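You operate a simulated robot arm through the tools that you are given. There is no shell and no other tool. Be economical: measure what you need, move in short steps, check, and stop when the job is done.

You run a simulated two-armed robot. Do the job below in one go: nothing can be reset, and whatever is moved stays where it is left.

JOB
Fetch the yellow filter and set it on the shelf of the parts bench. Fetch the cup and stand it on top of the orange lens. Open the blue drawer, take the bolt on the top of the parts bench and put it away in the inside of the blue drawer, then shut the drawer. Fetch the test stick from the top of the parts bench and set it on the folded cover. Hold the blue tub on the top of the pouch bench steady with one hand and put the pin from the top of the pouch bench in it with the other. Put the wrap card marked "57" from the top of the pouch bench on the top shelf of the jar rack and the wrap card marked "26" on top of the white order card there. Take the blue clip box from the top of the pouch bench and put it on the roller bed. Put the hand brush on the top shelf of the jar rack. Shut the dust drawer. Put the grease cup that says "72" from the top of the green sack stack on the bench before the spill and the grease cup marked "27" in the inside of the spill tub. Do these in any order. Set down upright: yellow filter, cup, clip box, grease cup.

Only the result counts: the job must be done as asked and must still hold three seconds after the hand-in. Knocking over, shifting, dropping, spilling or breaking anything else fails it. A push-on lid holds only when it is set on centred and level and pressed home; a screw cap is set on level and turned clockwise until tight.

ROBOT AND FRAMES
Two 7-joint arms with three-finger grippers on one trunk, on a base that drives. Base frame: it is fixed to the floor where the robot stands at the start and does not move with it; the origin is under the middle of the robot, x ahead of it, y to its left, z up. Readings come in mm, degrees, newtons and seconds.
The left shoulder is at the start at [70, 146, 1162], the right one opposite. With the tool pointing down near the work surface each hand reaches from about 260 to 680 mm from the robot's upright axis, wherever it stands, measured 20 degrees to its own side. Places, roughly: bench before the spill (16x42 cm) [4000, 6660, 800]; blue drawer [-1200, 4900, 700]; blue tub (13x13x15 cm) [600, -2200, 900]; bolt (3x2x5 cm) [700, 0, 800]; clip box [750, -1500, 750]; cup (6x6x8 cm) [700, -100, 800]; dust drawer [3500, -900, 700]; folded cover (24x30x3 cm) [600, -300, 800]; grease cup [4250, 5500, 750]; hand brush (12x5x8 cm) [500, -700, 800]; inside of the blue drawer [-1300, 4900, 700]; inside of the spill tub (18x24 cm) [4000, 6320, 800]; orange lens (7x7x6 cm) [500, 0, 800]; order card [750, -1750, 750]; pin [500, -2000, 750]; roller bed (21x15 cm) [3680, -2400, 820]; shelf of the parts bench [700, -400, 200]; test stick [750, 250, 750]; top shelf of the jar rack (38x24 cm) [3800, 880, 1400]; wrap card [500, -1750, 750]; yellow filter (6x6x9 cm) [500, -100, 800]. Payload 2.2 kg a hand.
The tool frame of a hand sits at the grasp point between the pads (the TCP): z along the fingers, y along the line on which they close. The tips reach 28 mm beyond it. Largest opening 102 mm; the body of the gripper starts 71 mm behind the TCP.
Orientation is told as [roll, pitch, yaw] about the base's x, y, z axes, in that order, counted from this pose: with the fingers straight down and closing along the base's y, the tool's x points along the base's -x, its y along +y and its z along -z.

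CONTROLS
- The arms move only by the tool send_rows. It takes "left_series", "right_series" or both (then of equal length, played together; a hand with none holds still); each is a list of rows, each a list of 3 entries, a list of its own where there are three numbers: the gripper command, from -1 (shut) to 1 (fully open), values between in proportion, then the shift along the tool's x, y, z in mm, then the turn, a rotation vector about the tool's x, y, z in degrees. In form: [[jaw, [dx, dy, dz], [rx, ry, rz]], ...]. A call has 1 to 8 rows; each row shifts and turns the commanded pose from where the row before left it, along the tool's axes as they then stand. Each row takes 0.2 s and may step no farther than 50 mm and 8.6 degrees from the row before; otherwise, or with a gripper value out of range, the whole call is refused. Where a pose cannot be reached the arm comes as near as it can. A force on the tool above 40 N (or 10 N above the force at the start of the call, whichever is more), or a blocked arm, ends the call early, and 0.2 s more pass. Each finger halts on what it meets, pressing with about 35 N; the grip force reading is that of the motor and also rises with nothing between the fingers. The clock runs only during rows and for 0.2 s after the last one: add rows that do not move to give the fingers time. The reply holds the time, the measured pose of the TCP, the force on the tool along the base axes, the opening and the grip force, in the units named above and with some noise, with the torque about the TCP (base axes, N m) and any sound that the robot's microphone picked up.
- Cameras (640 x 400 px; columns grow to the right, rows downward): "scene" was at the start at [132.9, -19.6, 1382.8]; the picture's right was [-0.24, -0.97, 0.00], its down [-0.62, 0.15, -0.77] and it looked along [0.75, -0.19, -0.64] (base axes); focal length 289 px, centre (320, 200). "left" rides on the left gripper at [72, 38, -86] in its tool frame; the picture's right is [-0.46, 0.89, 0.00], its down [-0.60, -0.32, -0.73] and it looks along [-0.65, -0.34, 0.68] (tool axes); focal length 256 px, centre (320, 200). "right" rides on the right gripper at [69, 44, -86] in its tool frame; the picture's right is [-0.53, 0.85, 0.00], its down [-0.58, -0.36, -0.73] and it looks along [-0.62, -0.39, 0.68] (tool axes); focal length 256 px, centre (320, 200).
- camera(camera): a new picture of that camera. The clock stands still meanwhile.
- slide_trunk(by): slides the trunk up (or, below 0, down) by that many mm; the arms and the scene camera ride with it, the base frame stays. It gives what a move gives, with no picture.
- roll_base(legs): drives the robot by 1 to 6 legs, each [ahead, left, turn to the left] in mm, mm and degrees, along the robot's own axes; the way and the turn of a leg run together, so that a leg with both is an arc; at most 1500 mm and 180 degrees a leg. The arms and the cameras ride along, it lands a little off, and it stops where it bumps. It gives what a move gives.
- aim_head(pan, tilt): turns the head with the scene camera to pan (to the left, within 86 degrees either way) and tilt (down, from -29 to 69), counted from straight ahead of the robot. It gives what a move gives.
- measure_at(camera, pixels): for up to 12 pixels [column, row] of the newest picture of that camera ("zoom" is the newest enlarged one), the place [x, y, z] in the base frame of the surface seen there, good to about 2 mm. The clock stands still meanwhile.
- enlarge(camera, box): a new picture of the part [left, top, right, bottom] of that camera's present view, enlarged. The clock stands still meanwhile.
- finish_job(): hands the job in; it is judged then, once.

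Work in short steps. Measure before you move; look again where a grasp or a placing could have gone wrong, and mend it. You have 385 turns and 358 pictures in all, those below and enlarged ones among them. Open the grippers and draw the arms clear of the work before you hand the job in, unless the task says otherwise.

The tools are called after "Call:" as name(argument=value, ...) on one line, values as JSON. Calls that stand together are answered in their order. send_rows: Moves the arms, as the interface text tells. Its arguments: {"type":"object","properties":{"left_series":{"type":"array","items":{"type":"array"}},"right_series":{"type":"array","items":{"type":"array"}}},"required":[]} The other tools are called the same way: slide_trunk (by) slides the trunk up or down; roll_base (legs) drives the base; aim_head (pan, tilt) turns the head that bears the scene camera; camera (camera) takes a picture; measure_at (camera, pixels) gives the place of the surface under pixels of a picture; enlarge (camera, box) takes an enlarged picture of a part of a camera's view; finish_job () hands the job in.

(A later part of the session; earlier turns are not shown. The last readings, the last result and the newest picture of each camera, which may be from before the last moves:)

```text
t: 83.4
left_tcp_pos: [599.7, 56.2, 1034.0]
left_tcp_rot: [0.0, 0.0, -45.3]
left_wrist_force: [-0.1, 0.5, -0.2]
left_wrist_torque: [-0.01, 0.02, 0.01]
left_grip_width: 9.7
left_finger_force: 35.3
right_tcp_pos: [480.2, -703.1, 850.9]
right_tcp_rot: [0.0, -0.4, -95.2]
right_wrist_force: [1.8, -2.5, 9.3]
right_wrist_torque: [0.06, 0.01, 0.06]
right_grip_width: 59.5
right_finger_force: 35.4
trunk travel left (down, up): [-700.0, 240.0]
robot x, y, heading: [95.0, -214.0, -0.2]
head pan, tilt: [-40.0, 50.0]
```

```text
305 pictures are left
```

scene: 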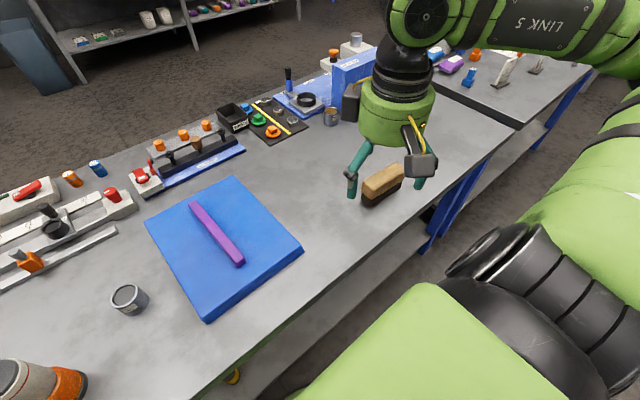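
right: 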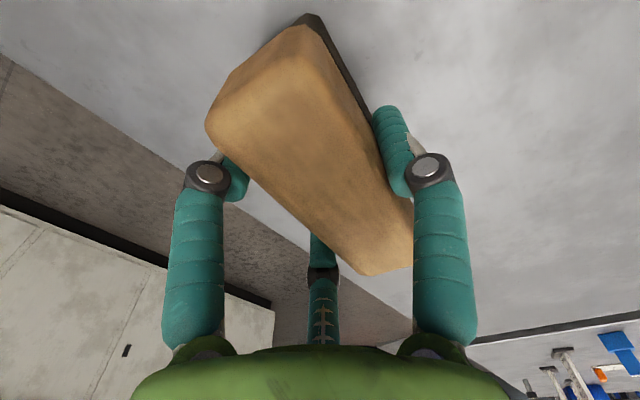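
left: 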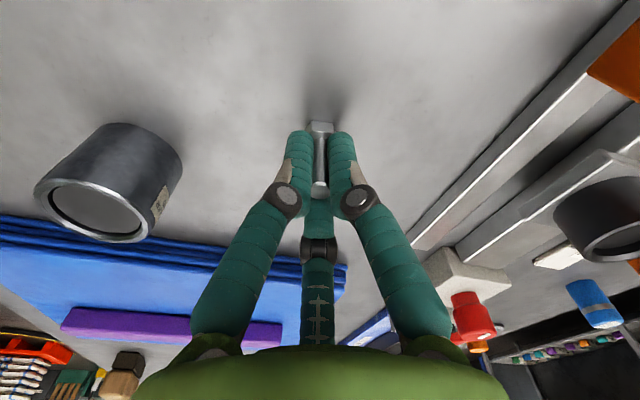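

Gripped at 59.5 mm. Lift.

Call:
send_rows(right_series=[[-1, [0, 0, -15], [0, 0, 0]], [-1, [0, 0, -40], [0, 0, 0]], [-1, [0, 0, -45], [0, 0, 0]], [-1, [0, 0, -45], [0, 0, 0]], [-1, [0, 0, -45], [0, 0, 0]], [-1, [0, 0, 0], [0, 0, 0]]])

Call:
camera(camera="scene")

Call:
camera(camera="right")

```text
t: 84.8
left_tcp_pos: [599.2, 54.6, 1034.9]
left_tcp_rot: [0.0, 0.1, -45.2]
left_wrist_force: [0.5, 0.1, -0.1]
left_wrist_torque: [0.04, -0.01, -0.01]
left_grip_width: 9.5
left_finger_force: 35.2
right_tcp_pos: [479.6, -701.3, 1040.5]
right_tcp_rot: [-0.2, -0.3, -95.3]
right_wrist_force: [0.4, -0.3, -1.4]
right_wrist_torque: [0.02, 0.01, 0.01]
right_grip_width: 59.2
right_finger_force: 35.3
trunk travel left (down, up): [-700.0, 240.0]
robot x, y, heading: [92.7, -210.2, -0.0]
head pan, tilt: [-40.0, 50.0]
```

```text
304 pictures are left
```

scene: 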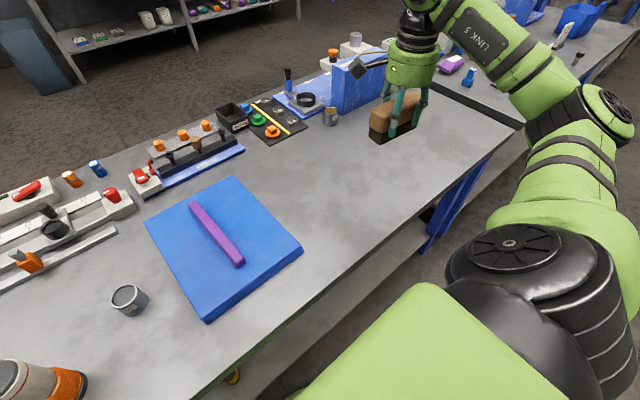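

```text
303 pictures are left
```

right: 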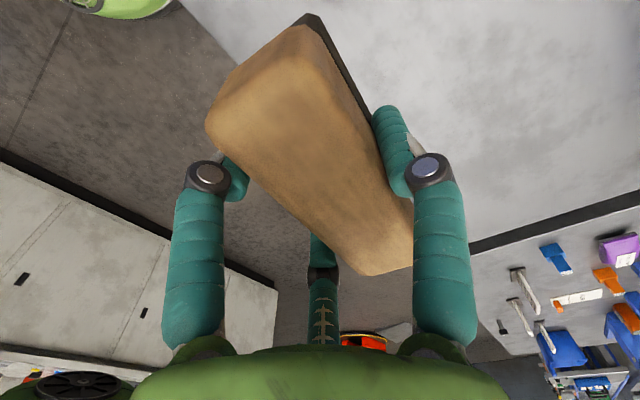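

Brush held. Drive back 450 mm and survey the way to the left/ahead.

Call:
roll_base(legs=[[-450, 0, 0]])

Call:
aim_head(pan=40, tilt=15)

Call:
camera(camera="scene")

Call:
aim_head(pan=0, tilt=5)

Call:
camera(camera="scene")

```text
t: 87.5
left_tcp_pos: [148.1, 57.0, 1035.2]
left_tcp_rot: [0.0, 0.1, -45.4]
left_wrist_force: [-0.2, 0.4, -0.3]
left_wrist_torque: [0.0, 0.01, 0.01]
left_grip_width: 9.7
left_finger_force: 34.4
right_tcp_pos: [27.3, -698.7, 1040.3]
right_tcp_rot: [-0.2, -0.3, -95.3]
right_wrist_force: [0.4, 0.1, -1.3]
right_wrist_torque: [-0.01, 0.05, -0.01]
right_grip_width: 59.2
right_finger_force: 34.6
trunk travel left (down, up): [-700.0, 240.0]
robot x, y, heading: [-354.4, -207.2, -0.6]
head pan, tilt: [-40.0, 50.0]
```

```text
t: 89.0
left_tcp_pos: [148.9, 56.9, 1034.6]
left_tcp_rot: [0.0, 0.2, -45.4]
left_wrist_force: [-0.6, 0.7, -1.0]
left_wrist_torque: [0.02, -0.02, 0.03]
left_grip_width: 9.7
left_finger_force: 34.6
right_tcp_pos: [27.0, -698.4, 1041.8]
right_tcp_rot: [-0.1, -0.3, -95.4]
right_wrist_force: [0.9, 0.0, -1.8]
right_wrist_torque: [0.03, 0.0, 0.01]
right_grip_width: 59.1
right_finger_force: 34.9
trunk travel left (down, up): [-700.0, 240.0]
robot x, y, heading: [-359.0, -207.7, -0.4]
head pan, tilt: [40.0, 15.0]
```

```text
302 pictures are left
```

scene: 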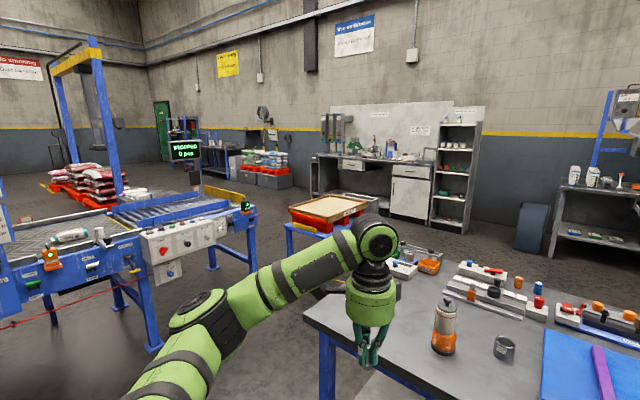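

```text
t: 90.1
left_tcp_pos: [148.8, 58.1, 1033.6]
left_tcp_rot: [0.0, 0.1, -45.4]
left_wrist_force: [0.5, 0.4, -0.1]
left_wrist_torque: [0.01, 0.0, 0.01]
left_grip_width: 9.5
left_finger_force: 35.1
right_tcp_pos: [26.9, -698.2, 1041.5]
right_tcp_rot: [-0.1, -0.3, -95.4]
right_wrist_force: [-0.2, 0.8, -1.2]
right_wrist_torque: [0.0, -0.03, -0.03]
right_grip_width: 58.9
right_finger_force: 34.8
trunk travel left (down, up): [-700.0, 240.0]
robot x, y, heading: [-358.2, -209.1, -0.7]
head pan, tilt: [0.0, 5.0]
```

```text
301 pictures are left
```

scene: 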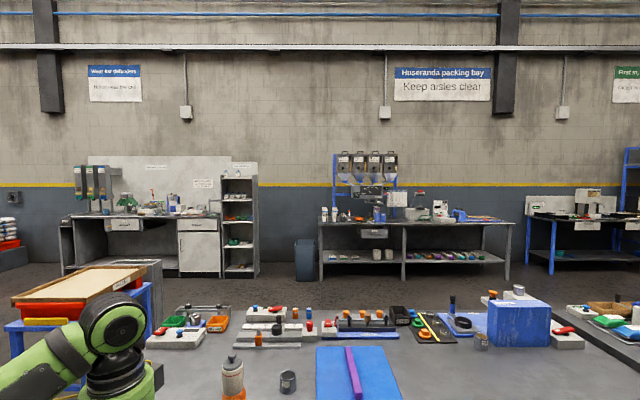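

Measure rack, tray table and machine positions to plan the drive.

Call:
measure_at(camera="scene", pixels=[[240, 178], [226, 195], [256, 195], [240, 275], [240, 167], [150, 290], [20, 330], [120, 270], [325, 275], [300, 250], [215, 245], [240, 290]])

Call:
enlarge(camera="scene", box=[180, 140, 300, 290])

```text
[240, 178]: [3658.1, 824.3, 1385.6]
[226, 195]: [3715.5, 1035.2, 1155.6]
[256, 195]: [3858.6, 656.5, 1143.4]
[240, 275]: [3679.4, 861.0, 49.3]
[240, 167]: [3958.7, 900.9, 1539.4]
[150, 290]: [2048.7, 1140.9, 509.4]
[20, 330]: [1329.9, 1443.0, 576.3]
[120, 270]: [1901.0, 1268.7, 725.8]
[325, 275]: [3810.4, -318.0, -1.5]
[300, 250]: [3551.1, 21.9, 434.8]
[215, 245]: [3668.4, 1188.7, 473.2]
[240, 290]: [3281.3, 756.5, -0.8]
```

```text
2.67 times, centred on (240, 215) of scene
```

zoom: 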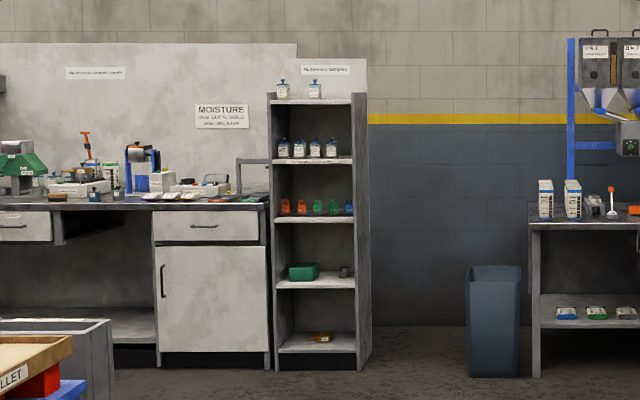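

Raise the trunk fully (needed for the high shelf and for clearance over benches), and measure the gap between bench and tray table.

Call:
slide_trunk(by=240)

Call:
aim_head(pan=35, tilt=30)

Call:
camera(camera="scene")

```text
t: 92.6
left_tcp_pos: [149.3, 57.8, 1274.7]
left_tcp_rot: [0.0, 0.1, -45.4]
left_wrist_force: [0.4, -0.3, -0.2]
left_wrist_torque: [-0.01, -0.01, -0.01]
left_grip_width: 9.3
left_finger_force: 34.7
right_tcp_pos: [26.7, -697.7, 1280.8]
right_tcp_rot: [-0.1, -0.3, -95.4]
right_wrist_force: [0.3, 0.6, -1.7]
right_wrist_torque: [0.01, 0.0, -0.02]
right_grip_width: 59.4
right_finger_force: 34.9
trunk travel left (down, up): [-940.0, 0.0]
robot x, y, heading: [-360.5, -206.9, -0.6]
head pan, tilt: [0.0, 5.0]
```

```text
t: 93.6
left_tcp_pos: [148.6, 57.6, 1274.3]
left_tcp_rot: [-0.1, 0.2, -45.4]
left_wrist_force: [0.6, 0.0, -0.7]
left_wrist_torque: [0.0, 0.02, 0.02]
left_grip_width: 9.3
left_finger_force: 34.8
right_tcp_pos: [26.8, -697.6, 1280.0]
right_tcp_rot: [-0.1, -0.2, -95.4]
right_wrist_force: [0.7, -0.2, -1.5]
right_wrist_torque: [0.04, 0.02, -0.02]
right_grip_width: 58.9
right_finger_force: 34.7
trunk travel left (down, up): [-940.0, 0.0]
robot x, y, heading: [-355.2, -206.0, -0.6]
head pan, tilt: [35.0, 30.0]
```

```text
299 pictures are left
```

scene: 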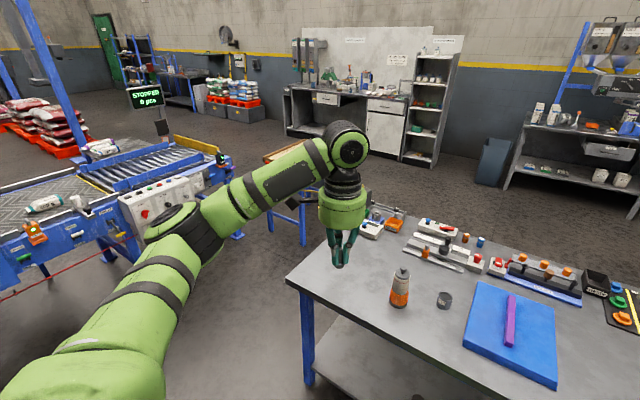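

Call:
measure_at(camera="scene", pixels=[[302, 244], [272, 230], [240, 236], [287, 280], [308, 382], [270, 155], [222, 270], [180, 330], [375, 195], [405, 160], [140, 262], [300, 205]])

```text
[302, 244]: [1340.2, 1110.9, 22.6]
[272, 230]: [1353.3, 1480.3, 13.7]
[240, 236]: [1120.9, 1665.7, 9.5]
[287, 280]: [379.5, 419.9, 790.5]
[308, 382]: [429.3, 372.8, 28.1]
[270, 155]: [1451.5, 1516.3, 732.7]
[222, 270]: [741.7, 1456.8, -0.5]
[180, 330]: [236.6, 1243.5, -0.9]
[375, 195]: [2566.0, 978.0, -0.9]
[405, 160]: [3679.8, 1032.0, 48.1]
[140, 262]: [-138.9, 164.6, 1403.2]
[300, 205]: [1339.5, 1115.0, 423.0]
```

Lane at y≈760 is clear (bench end y≈420, tray table from y≈1110). Drive left, then ahead to about x≈2650.

Call:
roll_base(legs=[[0, 966, 0], [1500, 0, 0], [1500, 0, 0]])

Call:
aim_head(pan=0, tilt=20)

Call:
camera(camera="scene")

```text
t: 112.6
left_tcp_pos: [3141.8, 961.0, 1275.2]
left_tcp_rot: [0.0, 0.0, -45.4]
left_wrist_force: [0.2, -0.2, -0.7]
left_wrist_torque: [0.01, -0.01, 0.01]
left_grip_width: 9.5
left_finger_force: 35.2
right_tcp_pos: [3019.7, 204.4, 1280.5]
right_tcp_rot: [-0.1, -0.3, -95.4]
right_wrist_force: [-0.2, 0.1, -2.3]
right_wrist_torque: [0.01, 0.02, -0.01]
right_grip_width: 59.2
right_finger_force: 35.1
trunk travel left (down, up): [-940.0, 0.0]
robot x, y, heading: [2637.2, 694.3, -0.3]
head pan, tilt: [35.0, 30.0]
```

```text
t: 113.6
left_tcp_pos: [3142.5, 960.7, 1274.0]
left_tcp_rot: [0.0, 0.1, -45.4]
left_wrist_force: [0.6, -0.1, -0.1]
left_wrist_torque: [-0.02, -0.03, -0.02]
left_grip_width: 9.5
left_finger_force: 34.9
right_tcp_pos: [3019.7, 205.0, 1280.6]
right_tcp_rot: [-0.1, -0.3, -95.4]
right_wrist_force: [0.0, 0.2, -1.1]
right_wrist_torque: [0.0, 0.0, 0.01]
right_grip_width: 59.4
right_finger_force: 34.6
trunk travel left (down, up): [-940.0, 0.0]
robot x, y, heading: [2637.5, 695.5, -0.8]
head pan, tilt: [0.0, 20.0]
```

```text
298 pictures are left
```

scene: 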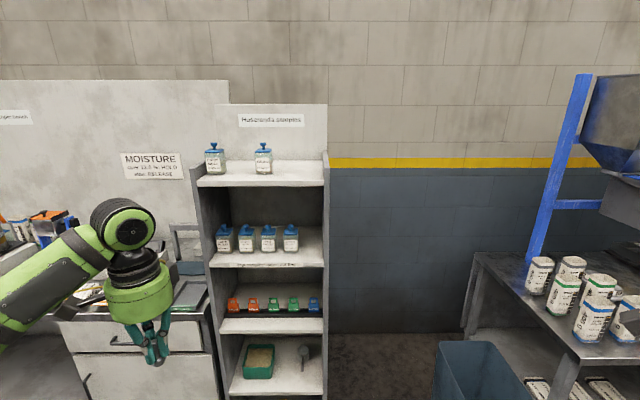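

Measure the top shelf.

Call:
measure_at(camera="scene", pixels=[[265, 180], [200, 181], [322, 182], [310, 165], [290, 175], [240, 172], [215, 170], [263, 170], [326, 160], [265, 190]])

Call:
enlarge(camera="scene", box=[180, 90, 350, 200])

```text
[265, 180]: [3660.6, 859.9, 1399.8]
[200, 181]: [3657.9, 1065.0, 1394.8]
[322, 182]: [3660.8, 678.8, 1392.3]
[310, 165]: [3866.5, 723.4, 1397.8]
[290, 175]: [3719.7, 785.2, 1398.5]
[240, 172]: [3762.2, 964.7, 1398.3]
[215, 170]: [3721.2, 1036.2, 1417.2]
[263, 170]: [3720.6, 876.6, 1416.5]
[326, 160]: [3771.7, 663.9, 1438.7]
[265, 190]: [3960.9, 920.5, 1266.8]
```

```text
3.64 times, centred on (265, 145) of scene
```

zoom: 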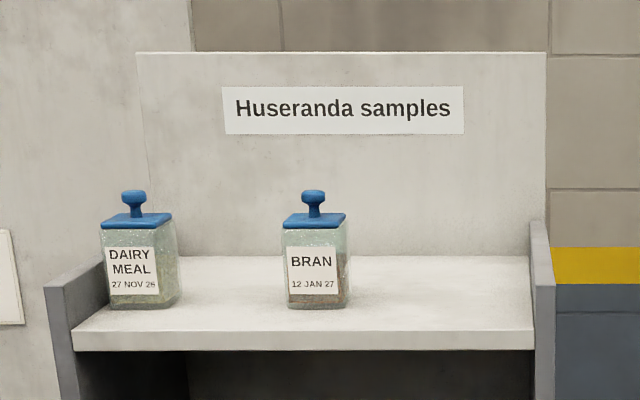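

Shelf z≈1398, jars at y≈1040 and 878; free area to the right. Raise the right hand (brush) about 250 mm first.

Call:
send_rows(right_series=[[-1, [0, 0, -42], [0, 0, 0]], [-1, [0, 0, -42], [0, 0, 0]], [-1, [0, 0, -42], [0, 0, 0]], [-1, [0, 0, -42], [0, 0, 0]], [-1, [0, 0, -42], [0, 0, 0]], [-1, [0, 0, -42], [0, 0, 0]], [-1, [0, 0, 0], [0, 0, 0]]])

```text
t: 115.2
left_tcp_pos: [3146.0, 959.7, 1273.8]
left_tcp_rot: [-0.1, 0.2, -45.4]
left_wrist_force: [0.2, 0.0, -0.8]
left_wrist_torque: [0.02, 0.05, -0.02]
left_grip_width: 9.6
left_finger_force: 34.9
right_tcp_pos: [3033.3, 210.5, 1504.5]
right_tcp_rot: [0.0, -0.2, -95.4]
right_wrist_force: [0.2, -1.4, -2.8]
right_wrist_torque: [0.02, 0.05, -0.03]
right_grip_width: 59.3
right_finger_force: 34.9
right hand out of reach, approached as far as the arm can: row 6
trunk travel left (down, up): [-940.0, 0.0]
robot x, y, heading: [2635.5, 693.8, -0.6]
head pan, tilt: [0.0, 20.0]
```

Now bring the right hand forward and inward at this height.

Call:
send_rows(right_series=[[-1, [38, 17.5, 2], [0, 0, 0]], [-1, [38, 17.5, 2], [0, 0, 0]], [-1, [38, 17.5, 2], [0, 0, 0]], [-1, [38, 17.5, 2], [0, 0, 0]], [-1, [38, 17.5, 2], [0, 0, 0]], [-1, [38, 17.5, 2], [0, 0, 0]], [-1, [38, 17.5, 0], [0, 0, 0]], [-1, [0, 0, 0], [0, 0, 0]]])

Call:
camera(camera="scene")

```text
t: 117.0
left_tcp_pos: [3143.4, 960.9, 1274.1]
left_tcp_rot: [0.0, 0.1, -45.4]
left_wrist_force: [-0.2, -0.3, -0.2]
left_wrist_torque: [0.03, -0.02, 0.0]
left_grip_width: 9.3
left_finger_force: 35.0
right_tcp_pos: [3176.8, 463.5, 1495.7]
right_tcp_rot: [0.0, -0.3, -95.3]
right_wrist_force: [0.5, 0.3, -1.1]
right_wrist_torque: [0.03, 0.02, 0.02]
right_grip_width: 59.4
right_finger_force: 35.5
trunk travel left (down, up): [-940.0, 0.0]
robot x, y, heading: [2634.8, 692.6, -0.5]
head pan, tilt: [0.0, 20.0]
```

```text
296 pictures are left
```

scene: 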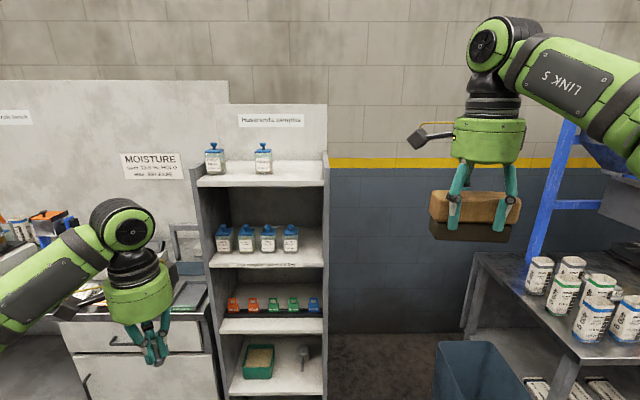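

Draw the left hand (bolt) back ~150 mm so it stays clear of the rack and counter.

Call:
send_rows(left_series=[[-1, [32, -21, 0], [0, 0, 0]], [-1, [32, -21, 0], [0, 0, 0]], [-1, [32, -21, 0], [0, 0, 0]], [-1, [32, -21, 0], [0, 0, 0]], [-1, [0, 0, 0], [0, 0, 0]]])

Call:
roll_base(legs=[[200, 285, 0], [250, 0, 0]])

Call:
camera(camera="scene")

```text
t: 118.2
left_tcp_pos: [2989.3, 993.6, 1276.2]
left_tcp_rot: [0.0, 0.0, -45.4]
left_wrist_force: [-0.4, -0.4, -1.0]
left_wrist_torque: [-0.02, 0.0, -0.02]
left_grip_width: 9.7
left_finger_force: 35.6
right_tcp_pos: [3175.5, 463.3, 1496.1]
right_tcp_rot: [-0.1, -0.3, -95.4]
right_wrist_force: [0.2, 0.5, -1.5]
right_wrist_torque: [-0.02, 0.03, -0.01]
right_grip_width: 59.1
right_finger_force: 35.2
trunk travel left (down, up): [-940.0, 0.0]
robot x, y, heading: [2634.5, 697.9, -0.5]
head pan, tilt: [0.0, 20.0]
```

```text
t: 121.9
left_tcp_pos: [3443.7, 1276.5, 1278.1]
left_tcp_rot: [0.1, -0.1, -45.4]
left_wrist_force: [-0.4, -0.2, -0.5]
left_wrist_torque: [0.0, -0.06, 0.02]
left_grip_width: 9.7
left_finger_force: 34.7
right_tcp_pos: [3630.8, 745.4, 1497.8]
right_tcp_rot: [0.1, -0.1, -95.2]
right_wrist_force: [-0.8, 0.1, -1.7]
right_wrist_torque: [0.03, -0.02, 0.04]
right_grip_width: 59.4
right_finger_force: 34.9
trunk travel left (down, up): [-940.0, 0.0]
robot x, y, heading: [3095.6, 974.9, -0.5]
head pan, tilt: [0.0, 20.0]
```

```text
295 pictures are left
```

scene: 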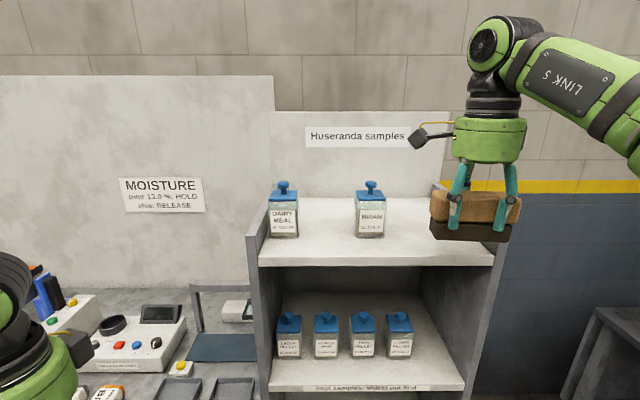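

Drive ahead 200 and 14 left so the brush is above the free right area.

Call:
roll_base(legs=[[195, 14, 0]])

Call:
camera(camera="scene")

Call:
camera(camera="right")

```text
t: 123.5
left_tcp_pos: [3637.6, 1286.0, 1277.5]
left_tcp_rot: [0.1, -0.1, -45.4]
left_wrist_force: [-0.6, -0.1, -0.4]
left_wrist_torque: [0.02, -0.06, 0.01]
left_grip_width: 9.3
left_finger_force: 34.6
right_tcp_pos: [3821.9, 756.0, 1499.4]
right_tcp_rot: [0.1, -0.2, -95.3]
right_wrist_force: [-0.6, 0.5, -1.4]
right_wrist_torque: [-0.05, -0.01, -0.01]
right_grip_width: 59.0
right_finger_force: 35.1
trunk travel left (down, up): [-940.0, 0.0]
robot x, y, heading: [3289.4, 989.3, -0.6]
head pan, tilt: [0.0, 20.0]
```

```text
294 pictures are left
```

scene: 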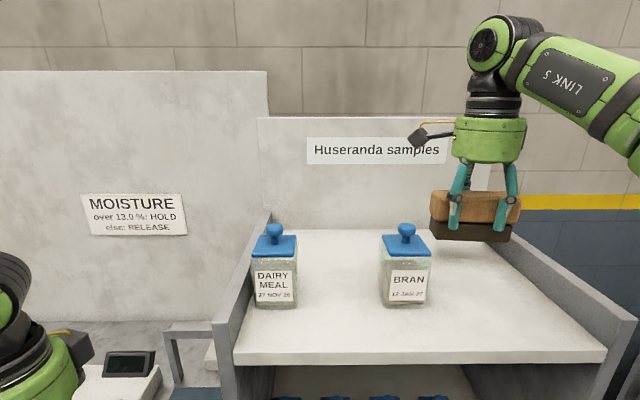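

```text
293 pictures are left
```

right: 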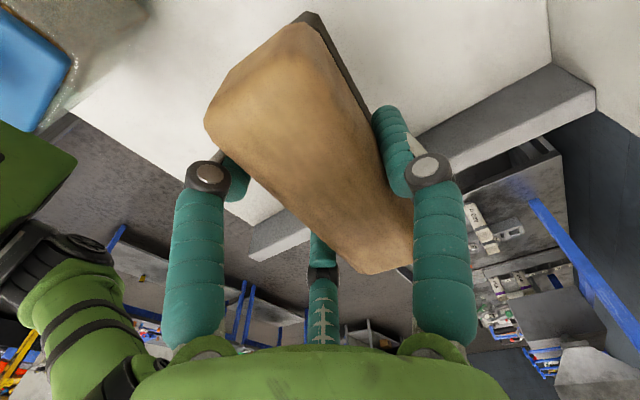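

Lower the brush: 42 mm, then 1–2 mm steps.

Call:
send_rows(right_series=[[-1, [0, 0, 25], [0, 0, 0]], [-1, [0, 0, 17], [0, 0, 0]], [-1, [0, 0, 3], [0, 0, 0]], [-1, [0, 0, 2], [0, 0, 0]], [-1, [0, 0, 0], [0, 0, 0]]])

```text
t: 124.7
left_tcp_pos: [3641.1, 1287.5, 1276.9]
left_tcp_rot: [0.0, -0.1, -45.4]
left_wrist_force: [-0.4, -0.7, -1.0]
left_wrist_torque: [-0.01, 0.0, 0.0]
left_grip_width: 9.4
left_finger_force: 34.8
right_tcp_pos: [3827.7, 755.5, 1451.5]
right_tcp_rot: [0.1, -0.2, -95.3]
right_wrist_force: [1.6, -0.7, 8.5]
right_wrist_torque: [-0.61, -0.12, 0.12]
right_grip_width: 59.4
right_finger_force: 35.2
trunk travel left (down, up): [-940.0, 0.0]
robot x, y, heading: [3288.8, 989.1, -0.2]
head pan, tilt: [0.0, 20.0]
```

Contact. Release, wait, and rise.

Call:
send_rows(right_series=[[-1, [0, 0, 0], [0, 0, 0]], [0.4, [0, 0, 0], [0, 0, 0]], [0.6, [0, 0, 0], [0, 0, 0]], [0.6, [0, 0, -15], [0, 0, 0]], [0.6, [0, 0, -30], [0, 0, 0]], [0.6, [0, 0, -8], [0, 0, 0]], [0.6, [0, 0, 0], [0, 0, 0]]])

Call:
camera(camera="scene")

```text
t: 126.2
left_tcp_pos: [3640.6, 1285.5, 1277.0]
left_tcp_rot: [0.0, 0.1, -45.3]
left_wrist_force: [-0.1, 0.7, -0.2]
left_wrist_torque: [-0.01, -0.01, 0.05]
left_grip_width: 9.5
left_finger_force: 35.4
right_tcp_pos: [3829.3, 757.0, 1501.9]
right_tcp_rot: [-0.1, -0.3, -95.4]
right_wrist_force: [-1.2, 0.4, 0.0]
right_wrist_torque: [0.02, 0.02, 0.01]
right_grip_width: 81.7
right_finger_force: 0.0
trunk travel left (down, up): [-940.0, 0.0]
robot x, y, heading: [3288.9, 986.8, -0.4]
head pan, tilt: [0.0, 20.0]
```

```text
292 pictures are left
```

scene: 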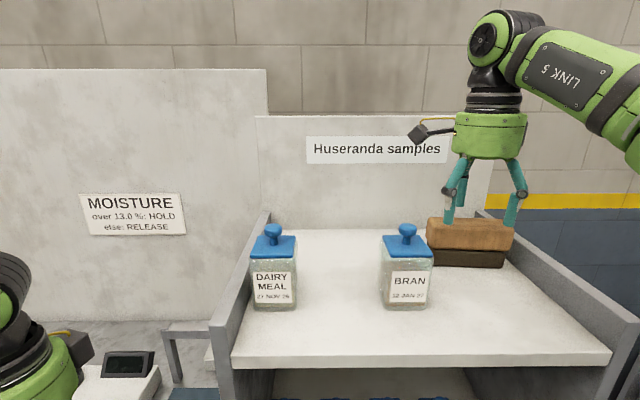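

The tips are at brush-top height; rise more before backing out.

Call:
send_rows(right_series=[[1, [0, 0, -20], [0, 0, 0]], [1, [0, 0, -20], [0, 0, 0]], [1, [0, 0, 0], [0, 0, 0]]])

```text
t: 127.0
left_tcp_pos: [3641.8, 1284.3, 1277.7]
left_tcp_rot: [0.0, 0.1, -45.4]
left_wrist_force: [-0.7, 0.1, 0.1]
left_wrist_torque: [0.01, -0.01, 0.0]
left_grip_width: 9.3
left_finger_force: 34.7
right_tcp_pos: [3819.8, 754.1, 1533.8]
right_tcp_rot: [0.1, -0.1, -95.3]
right_wrist_force: [0.5, -0.2, -1.4]
right_wrist_torque: [0.03, 0.0, -0.02]
right_grip_width: 102.2
right_finger_force: 0.1
right hand out of reach, approached as far as the arm can: row 2
trunk travel left (down, up): [-940.0, 0.0]
robot x, y, heading: [3290.2, 989.2, -0.2]
head pan, tilt: [0.0, 20.0]
```

Clear. Back out 500 mm and look to the left toward the sacks and spill.

Call:
roll_base(legs=[[-500, 0, 0]])

Call:
aim_head(pan=70, tilt=15)

Call:
camera(camera="scene")

```text
t: 130.0
left_tcp_pos: [3135.8, 1291.3, 1275.3]
left_tcp_rot: [-0.2, 0.2, -45.6]
left_wrist_force: [-0.4, 0.0, -0.5]
left_wrist_torque: [0.01, 0.03, -0.03]
left_grip_width: 9.5
left_finger_force: 34.9
right_tcp_pos: [3313.6, 761.7, 1533.0]
right_tcp_rot: [-0.1, -0.3, -95.3]
right_wrist_force: [0.7, -0.1, -1.0]
right_wrist_torque: [0.03, 0.02, -0.01]
right_grip_width: 102.0
right_finger_force: 0.0
trunk travel left (down, up): [-940.0, 0.0]
robot x, y, heading: [2779.0, 993.2, -0.5]
head pan, tilt: [0.0, 20.0]
```

```text
t: 131.4
left_tcp_pos: [3133.8, 1291.9, 1275.9]
left_tcp_rot: [-0.1, 0.1, -45.5]
left_wrist_force: [-0.2, 0.3, -0.6]
left_wrist_torque: [-0.02, 0.03, 0.0]
left_grip_width: 9.3
left_finger_force: 34.8
right_tcp_pos: [3309.8, 760.5, 1534.2]
right_tcp_rot: [0.1, -0.2, -95.5]
right_wrist_force: [0.9, 0.4, -0.4]
right_wrist_torque: [-0.04, -0.01, 0.05]
right_grip_width: 102.2
right_finger_force: 0.1
trunk travel left (down, up): [-940.0, 0.0]
robot x, y, heading: [2780.3, 994.1, -0.6]
head pan, tilt: [70.0, 15.0]
```

```text
291 pictures are left
```

scene: 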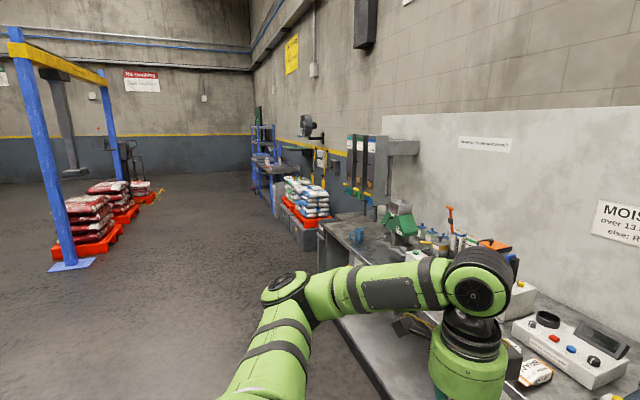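

The aisle ahead-left is open floor. Drive sideways left ~3.6 m.

Call:
roll_base(legs=[[0, 1500, 0], [0, 1500, 0], [0, 800, 0]])

Call:
aim_head(pan=40, tilt=25)

Call:
camera(camera="scene")

Call:
aim_head(pan=0, tilt=25)

Call:
camera(camera="scene")

```text
t: 149.8
left_tcp_pos: [3218.0, 5093.0, 1276.4]
left_tcp_rot: [0.0, 0.1, -46.6]
left_wrist_force: [-0.3, 0.4, 0.0]
left_wrist_torque: [0.04, 0.02, 0.01]
left_grip_width: 9.8
left_finger_force: 35.0
right_tcp_pos: [3386.1, 4560.2, 1534.3]
right_tcp_rot: [0.1, -0.1, -96.5]
right_wrist_force: [0.3, 0.8, 0.1]
right_wrist_torque: [0.04, -0.01, 0.01]
right_grip_width: 102.1
right_finger_force: 0.1
trunk travel left (down, up): [-940.0, 0.0]
robot x, y, heading: [2860.3, 4801.4, -1.5]
head pan, tilt: [70.0, 15.0]
```

```text
t: 150.8
left_tcp_pos: [3217.9, 5094.0, 1276.0]
left_tcp_rot: [0.1, 0.0, -46.6]
left_wrist_force: [-0.2, 1.0, 0.2]
left_wrist_torque: [-0.04, 0.03, 0.0]
left_grip_width: 9.4
left_finger_force: 35.8
right_tcp_pos: [3385.4, 4560.8, 1534.8]
right_tcp_rot: [0.1, -0.3, -96.5]
right_wrist_force: [-0.2, -0.4, -0.6]
right_wrist_torque: [-0.03, -0.05, 0.0]
right_grip_width: 102.2
right_finger_force: 0.1
trunk travel left (down, up): [-940.0, 0.0]
robot x, y, heading: [2858.5, 4807.2, -1.7]
head pan, tilt: [40.0, 25.0]
```

```text
290 pictures are left
```

scene: 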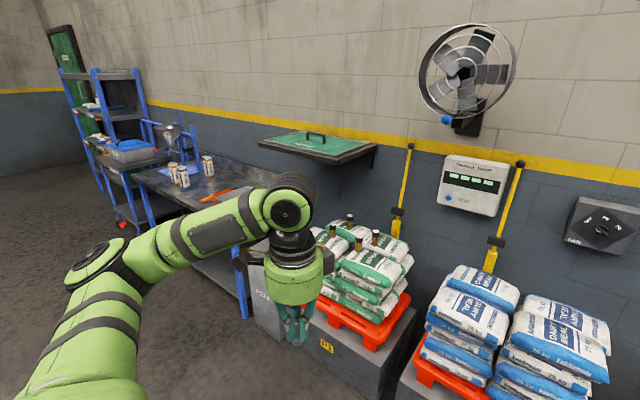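

```text
t: 151.9
left_tcp_pos: [3217.5, 5094.8, 1277.0]
left_tcp_rot: [0.1, 0.0, -46.6]
left_wrist_force: [0.2, -0.1, 0.4]
left_wrist_torque: [0.02, -0.02, -0.01]
left_grip_width: 9.4
left_finger_force: 34.8
right_tcp_pos: [3384.8, 4560.4, 1533.9]
right_tcp_rot: [0.0, -0.2, -96.4]
right_wrist_force: [0.1, 0.0, 1.2]
right_wrist_torque: [-0.01, 0.02, 0.0]
right_grip_width: 101.8
right_finger_force: 0.0
trunk travel left (down, up): [-940.0, 0.0]
robot x, y, heading: [2857.7, 4802.1, -1.6]
head pan, tilt: [0.0, 25.0]
```

```text
289 pictures are left
```

scene: 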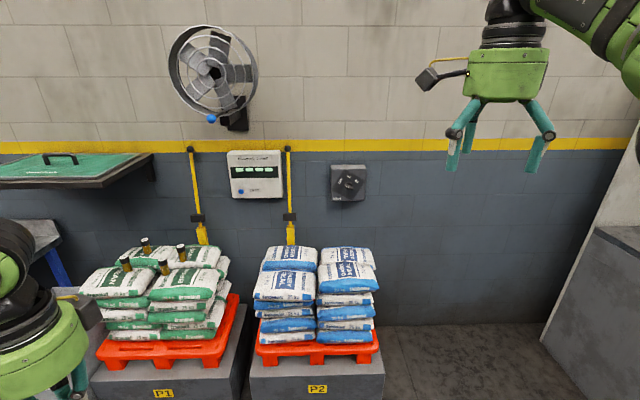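

Zoom on the grease cups on the green sacks and measure.

Call:
enlarge(camera="scene", box=[80, 220, 240, 320])

Call:
measure_at(camera="scene", pixels=[[145, 240], [126, 259], [164, 262], [182, 247], [145, 251], [126, 269], [163, 273], [181, 259], [115, 275], [190, 275], [215, 370], [120, 370]])

```text
4.00 times, centred on (160, 270) of scene
```

zoom: 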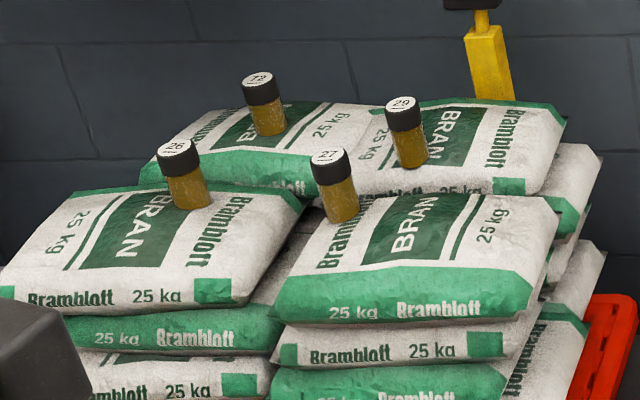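

```text
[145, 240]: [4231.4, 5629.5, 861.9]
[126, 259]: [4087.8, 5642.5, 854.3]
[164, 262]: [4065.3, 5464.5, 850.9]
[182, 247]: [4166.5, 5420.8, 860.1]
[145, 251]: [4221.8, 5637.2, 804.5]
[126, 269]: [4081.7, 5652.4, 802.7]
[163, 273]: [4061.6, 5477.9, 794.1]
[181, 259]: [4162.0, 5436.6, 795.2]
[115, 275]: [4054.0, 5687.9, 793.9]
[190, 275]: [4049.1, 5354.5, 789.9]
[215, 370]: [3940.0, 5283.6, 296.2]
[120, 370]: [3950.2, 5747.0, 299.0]
```

Cup 27 at ≈(4063,5467), 72 at ≈(4235,5630), tops ≈855. Lower the trunk by 240 and drive near the stack.

Call:
slide_trunk(by=-240)

Call:
roll_base(legs=[[0, 850, 1.6], [500, 0, 0]])

Call:
aim_head(pan=-10, tilt=45)

Call:
camera(camera="scene")

```text
t: 154.4
left_tcp_pos: [3217.8, 5094.4, 1036.3]
left_tcp_rot: [0.0, -0.1, -46.6]
left_wrist_force: [-0.1, -0.1, 0.0]
left_wrist_torque: [0.01, 0.0, -0.02]
left_grip_width: 9.3
left_finger_force: 35.1
right_tcp_pos: [3385.2, 4560.9, 1294.0]
right_tcp_rot: [0.2, -0.2, -96.4]
right_wrist_force: [0.3, -0.5, -0.6]
right_wrist_torque: [0.0, -0.02, 0.0]
right_grip_width: 102.1
right_finger_force: 0.0
trunk travel left (down, up): [-700.0, 240.0]
robot x, y, heading: [2857.4, 4802.3, -1.7]
head pan, tilt: [0.0, 25.0]
```

```text
t: 161.4
left_tcp_pos: [3704.7, 5961.6, 1037.2]
left_tcp_rot: [0.0, 0.1, -43.6]
left_wrist_force: [-0.2, -0.3, -0.2]
left_wrist_torque: [0.0, -0.04, -0.02]
left_grip_width: 9.3
left_finger_force: 34.9
right_tcp_pos: [3898.6, 5436.4, 1294.5]
right_tcp_rot: [0.1, -0.2, -93.4]
right_wrist_force: [-0.2, -0.1, 0.4]
right_wrist_torque: [-0.03, 0.02, 0.01]
right_grip_width: 101.9
right_finger_force: 0.1
trunk travel left (down, up): [-700.0, 240.0]
robot x, y, heading: [3360.6, 5652.0, 1.4]
head pan, tilt: [0.0, 25.0]
```

```text
t: 162.2
left_tcp_pos: [3704.2, 5961.0, 1037.3]
left_tcp_rot: [0.0, -0.1, -43.6]
left_wrist_force: [-1.0, -0.2, -0.5]
left_wrist_torque: [0.02, 0.0, -0.01]
left_grip_width: 9.7
left_finger_force: 34.8
right_tcp_pos: [3899.3, 5436.9, 1294.1]
right_tcp_rot: [0.1, -0.2, -93.5]
right_wrist_force: [-0.3, -0.1, -0.7]
right_wrist_torque: [-0.02, 0.03, 0.05]
right_grip_width: 102.0
right_finger_force: 0.0
trunk travel left (down, up): [-700.0, 240.0]
robot x, y, heading: [3364.3, 5649.5, 1.4]
head pan, tilt: [-10.0, 45.0]
```

```text
287 pictures are left
```

scene: 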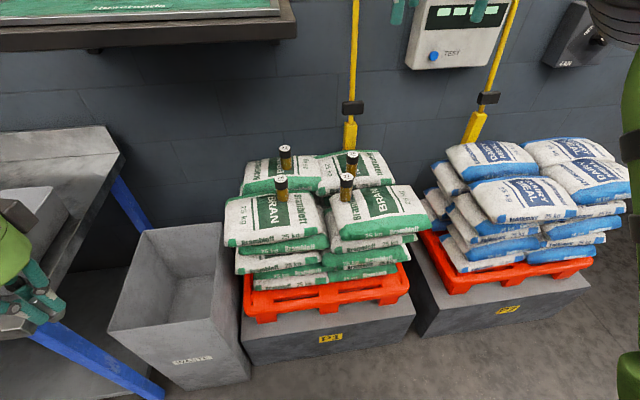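

Measure the lid's edge over the stack, then go closer.

Call:
measure_at(camera="scene", pixels=[[200, 30], [290, 30], [30, 40], [285, 148], [347, 178], [281, 182], [352, 157], [200, 240], [110, 330], [60, 150]])

Call:
roll_base(legs=[[120, 0, -1.4]])

Call:
camera(camera="scene")

```text
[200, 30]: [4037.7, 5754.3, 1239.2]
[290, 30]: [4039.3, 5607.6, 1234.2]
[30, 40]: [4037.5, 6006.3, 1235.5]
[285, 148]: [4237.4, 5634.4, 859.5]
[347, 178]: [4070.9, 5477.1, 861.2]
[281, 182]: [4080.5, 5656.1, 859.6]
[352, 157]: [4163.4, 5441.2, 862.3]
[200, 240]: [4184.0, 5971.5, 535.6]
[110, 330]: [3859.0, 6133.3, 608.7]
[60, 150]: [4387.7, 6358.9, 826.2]
```

```text
t: 163.4
left_tcp_pos: [3829.5, 5954.5, 1038.0]
left_tcp_rot: [0.1, 0.0, -45.0]
left_wrist_force: [0.6, -0.2, -0.8]
left_wrist_torque: [0.01, -0.02, -0.02]
left_grip_width: 9.7
left_finger_force: 34.9
right_tcp_pos: [4011.8, 5426.4, 1295.7]
right_tcp_rot: [0.2, -0.3, -94.9]
right_wrist_force: [-1.1, -0.2, 0.2]
right_wrist_torque: [0.01, -0.02, 0.01]
right_grip_width: 101.7
right_finger_force: 0.0
trunk travel left (down, up): [-700.0, 240.0]
robot x, y, heading: [3484.4, 5653.4, 0.1]
head pan, tilt: [-10.0, 45.0]
```

```text
286 pictures are left
```

scene: 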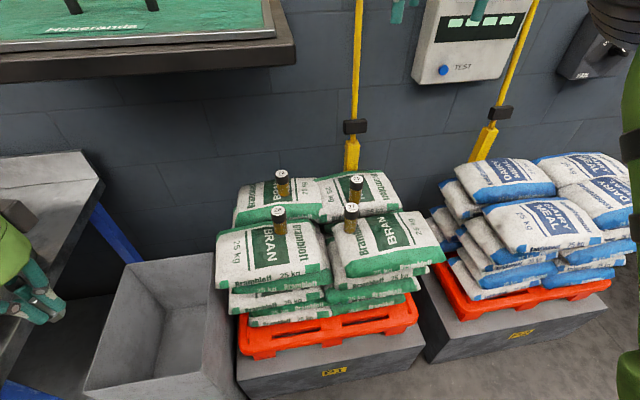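

Right hand goes toward a point above cup 27 (~[4072,5473]), down to z≈960.

Call:
send_rows(right_series=[[0.2, [6.4, 7, 42], [0, 0, 0]], [0.2, [6.4, 7, 42], [0, 0, 0]], [0.2, [6.4, 7, 42], [0, 0, 0]], [0.2, [6.4, 7, 42], [0, 0, 0]], [0.2, [6.4, 7, 42], [0, 0, 0]], [0.2, [6.4, 7, 42], [0, 0, 0]], [0.2, [6.4, 7, 42], [0, 0, 0]], [0.2, [6.4, 7, 36], [0, 0, 0]]])

Call:
camera(camera="right")

```text
t: 165.2
left_tcp_pos: [3832.4, 5954.0, 1035.6]
left_tcp_rot: [-0.1, 0.1, -45.0]
left_wrist_force: [-0.2, -0.7, -1.9]
left_wrist_torque: [0.0, -0.01, 0.01]
left_grip_width: 9.7
left_finger_force: 35.0
right_tcp_pos: [4077.5, 5472.3, 964.0]
right_tcp_rot: [0.0, -0.2, -94.9]
right_wrist_force: [-0.3, -0.3, 0.3]
right_wrist_torque: [0.01, 0.02, 0.0]
right_grip_width: 61.1
right_finger_force: 0.0
trunk travel left (down, up): [-700.0, 240.0]
robot x, y, heading: [3483.8, 5650.0, -0.1]
head pan, tilt: [-10.0, 45.0]
```

```text
285 pictures are left
```

right: 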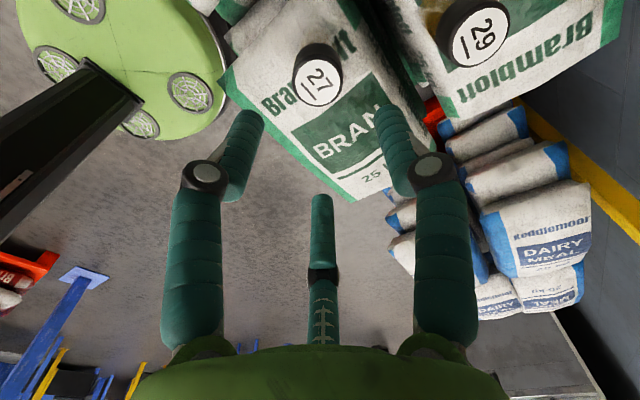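

Call:
measure_at(camera="right", pixels=[[320, 82], [303, 80], [338, 82], [320, 100], [315, 50], [468, 35]])

```text
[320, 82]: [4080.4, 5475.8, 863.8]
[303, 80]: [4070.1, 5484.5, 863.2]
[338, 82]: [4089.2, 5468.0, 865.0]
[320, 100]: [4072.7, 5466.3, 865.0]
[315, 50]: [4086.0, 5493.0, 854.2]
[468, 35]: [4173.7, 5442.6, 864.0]
```

Cap centre ≈(4079,5476,864). Align and go down to z≈838, then grip.

Call:
send_rows(right_series=[[0.2, [4, 1.8, 20], [0, 0, 0]], [0.2, [0, 0, 40], [0, 0, 0]], [0.2, [0, 0, 40], [0, 0, 0]], [0.2, [0, 0, 24], [0, 0, 0]], [0.2, [0, 0, 0], [0, 0, 0]], [-1, [0, 0, 0], [0, 0, 0]], [-1, [0, 0, 0], [0, 0, 0]], [-1, [0, 0, 0], [0, 0, 0]]])

Call:
camera(camera="right")

```text
t: 167.0
left_tcp_pos: [3832.3, 5954.5, 1037.3]
left_tcp_rot: [0.0, 0.1, -44.9]
left_wrist_force: [-0.6, -0.1, -0.5]
left_wrist_torque: [0.01, -0.03, -0.03]
left_grip_width: 9.6
left_finger_force: 35.6
right_tcp_pos: [4076.8, 5474.2, 838.5]
right_tcp_rot: [0.1, -0.3, -94.9]
right_wrist_force: [-0.2, -0.1, 0.6]
right_wrist_torque: [0.04, 0.04, 0.03]
right_grip_width: 34.9
right_finger_force: 35.4
trunk travel left (down, up): [-700.0, 240.0]
robot x, y, heading: [3481.0, 5654.6, -0.1]
head pan, tilt: [-10.0, 45.0]
```

```text
284 pictures are left
```

right: 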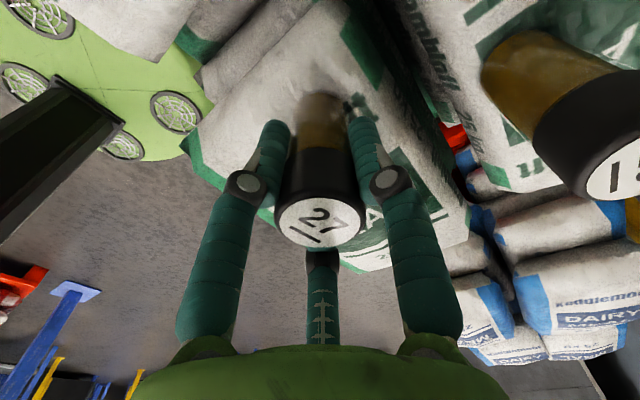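

Cup 27 gripped. Lift 160 mm.

Call:
send_rows(right_series=[[-1, [0, 0, -20], [0, 0, 0]], [-1, [0, 0, -45], [0, 0, 0]], [-1, [0, 0, -45], [0, 0, 0]], [-1, [0, 0, -45], [0, 0, 0]], [-1, [0, 0, 0], [0, 0, 0]]])

Call:
roll_base(legs=[[-500, 0, 0]])

Call:
aim_head(pan=45, tilt=25)

Call:
camera(camera="scene")

```text
t: 168.2
left_tcp_pos: [3832.6, 5954.0, 1036.7]
left_tcp_rot: [0.0, 0.1, -45.0]
left_wrist_force: [-1.1, 0.9, 0.0]
left_wrist_torque: [0.02, 0.02, 0.03]
left_grip_width: 9.7
left_finger_force: 34.7
right_tcp_pos: [4075.9, 5474.2, 995.9]
right_tcp_rot: [0.1, -0.2, -95.0]
right_wrist_force: [0.7, -0.3, -0.2]
right_wrist_torque: [-0.02, 0.06, -0.02]
right_grip_width: 34.6
right_finger_force: 34.7
trunk travel left (down, up): [-700.0, 240.0]
robot x, y, heading: [3484.1, 5651.8, -0.1]
head pan, tilt: [-10.0, 45.0]
```

```text
t: 171.2
left_tcp_pos: [3322.1, 5955.2, 1035.8]
left_tcp_rot: [0.0, 0.1, -44.4]
left_wrist_force: [0.0, -0.5, -0.3]
left_wrist_torque: [-0.02, -0.01, -0.04]
left_grip_width: 9.3
left_finger_force: 35.1
right_tcp_pos: [3571.8, 5478.6, 996.6]
right_tcp_rot: [0.2, -0.2, -94.3]
right_wrist_force: [0.5, 0.1, -0.6]
right_wrist_torque: [-0.01, 0.02, 0.03]
right_grip_width: 34.6
right_finger_force: 34.6
trunk travel left (down, up): [-700.0, 240.0]
robot x, y, heading: [2978.4, 5647.6, 0.8]
head pan, tilt: [-10.0, 45.0]
```

```text
t: 172.4
left_tcp_pos: [3322.9, 5955.2, 1036.1]
left_tcp_rot: [0.0, 0.1, -44.3]
left_wrist_force: [-0.1, 0.1, 0.1]
left_wrist_torque: [-0.01, 0.01, 0.0]
left_grip_width: 9.6
left_finger_force: 35.1
right_tcp_pos: [3570.7, 5478.8, 996.8]
right_tcp_rot: [0.1, -0.2, -94.4]
right_wrist_force: [0.0, -0.6, -1.2]
right_wrist_torque: [0.01, 0.0, 0.0]
right_grip_width: 34.9
right_finger_force: 34.6
trunk travel left (down, up): [-700.0, 240.0]
robot x, y, heading: [2976.3, 5649.6, 0.7]
head pan, tilt: [45.0, 25.0]
```

```text
283 pictures are left
```

scene: 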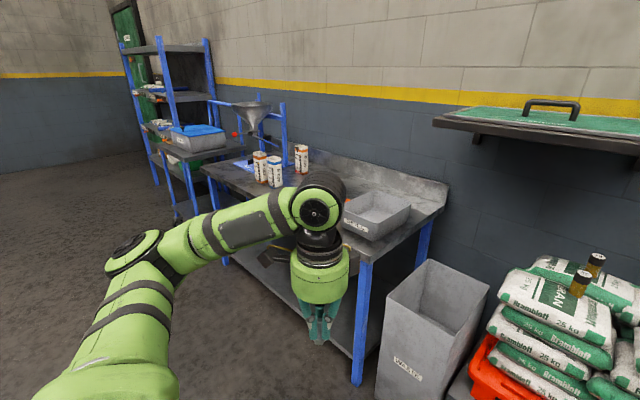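

The spill tub is the grey box at (375,215). Drive left 800 mm and look at the bench.

Call:
roll_base(legs=[[0, 860, -0.7]])

Call:
aim_head(pan=0, tilt=35)

Call:
camera(camera="scene")

```text
t: 177.0
left_tcp_pos: [3324.9, 6804.5, 1035.8]
left_tcp_rot: [0.0, 0.1, -45.2]
left_wrist_force: [-0.7, 1.0, -0.2]
left_wrist_torque: [0.02, -0.03, 0.0]
left_grip_width: 9.5
left_finger_force: 35.2
right_tcp_pos: [3566.0, 6324.6, 996.7]
right_tcp_rot: [0.2, -0.3, -95.2]
right_wrist_force: [0.7, 0.6, 0.2]
right_wrist_torque: [0.02, -0.03, 0.01]
right_grip_width: 34.6
right_finger_force: 35.1
trunk travel left (down, up): [-700.0, 240.0]
robot x, y, heading: [2971.9, 6503.9, -0.4]
head pan, tilt: [45.0, 25.0]
```

```text
t: 178.1
left_tcp_pos: [3324.2, 6805.6, 1036.4]
left_tcp_rot: [0.0, 0.2, -45.3]
left_wrist_force: [0.0, -0.4, 0.1]
left_wrist_torque: [0.01, -0.01, 0.01]
left_grip_width: 9.7
left_finger_force: 35.0
right_tcp_pos: [3566.3, 6325.2, 996.9]
right_tcp_rot: [0.1, -0.2, -95.1]
right_wrist_force: [-0.8, 0.6, -0.7]
right_wrist_torque: [-0.01, -0.02, 0.03]
right_grip_width: 34.9
right_finger_force: 35.1
trunk travel left (down, up): [-700.0, 240.0]
robot x, y, heading: [2972.7, 6506.6, -0.2]
head pan, tilt: [0.0, 35.0]
```

```text
282 pictures are left
```

scene: 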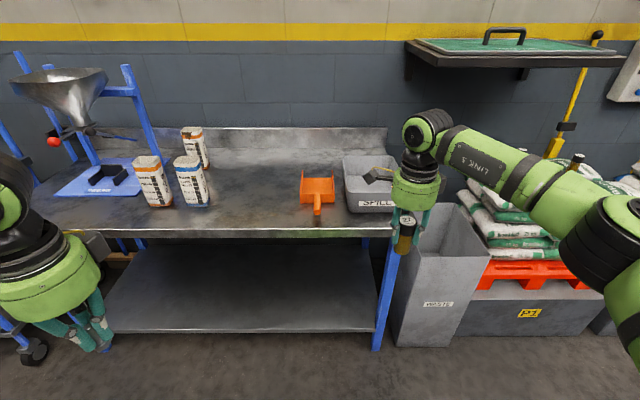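

Call:
measure_at(camera="scene", pixels=[[317, 180], [317, 210], [301, 203], [335, 200], [260, 215], [280, 190], [155, 200], [193, 195], [250, 232], [345, 210], [370, 160], [395, 155]])

Call:
enlarge(camera="scene", box=[240, 120, 440, 250])

```text
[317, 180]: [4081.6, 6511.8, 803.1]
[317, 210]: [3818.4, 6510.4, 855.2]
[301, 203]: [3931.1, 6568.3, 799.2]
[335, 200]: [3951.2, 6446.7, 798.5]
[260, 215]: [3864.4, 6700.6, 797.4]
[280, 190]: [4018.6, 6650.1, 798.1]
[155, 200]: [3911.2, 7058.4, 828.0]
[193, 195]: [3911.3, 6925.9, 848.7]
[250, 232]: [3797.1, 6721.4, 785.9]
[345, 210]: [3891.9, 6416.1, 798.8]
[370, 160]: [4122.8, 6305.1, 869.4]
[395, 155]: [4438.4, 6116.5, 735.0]
```

```text
3.08 times, centred on (340, 185) of scene
```

zoom: 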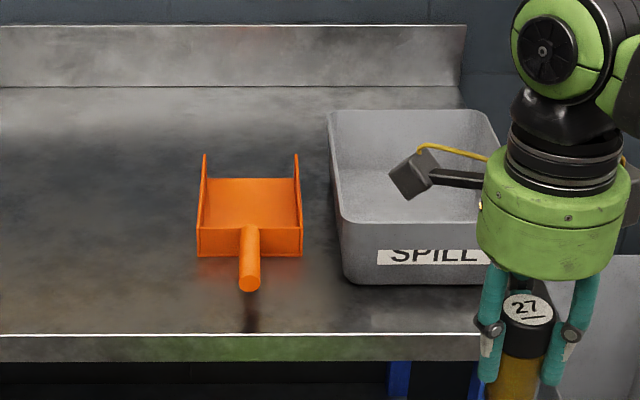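

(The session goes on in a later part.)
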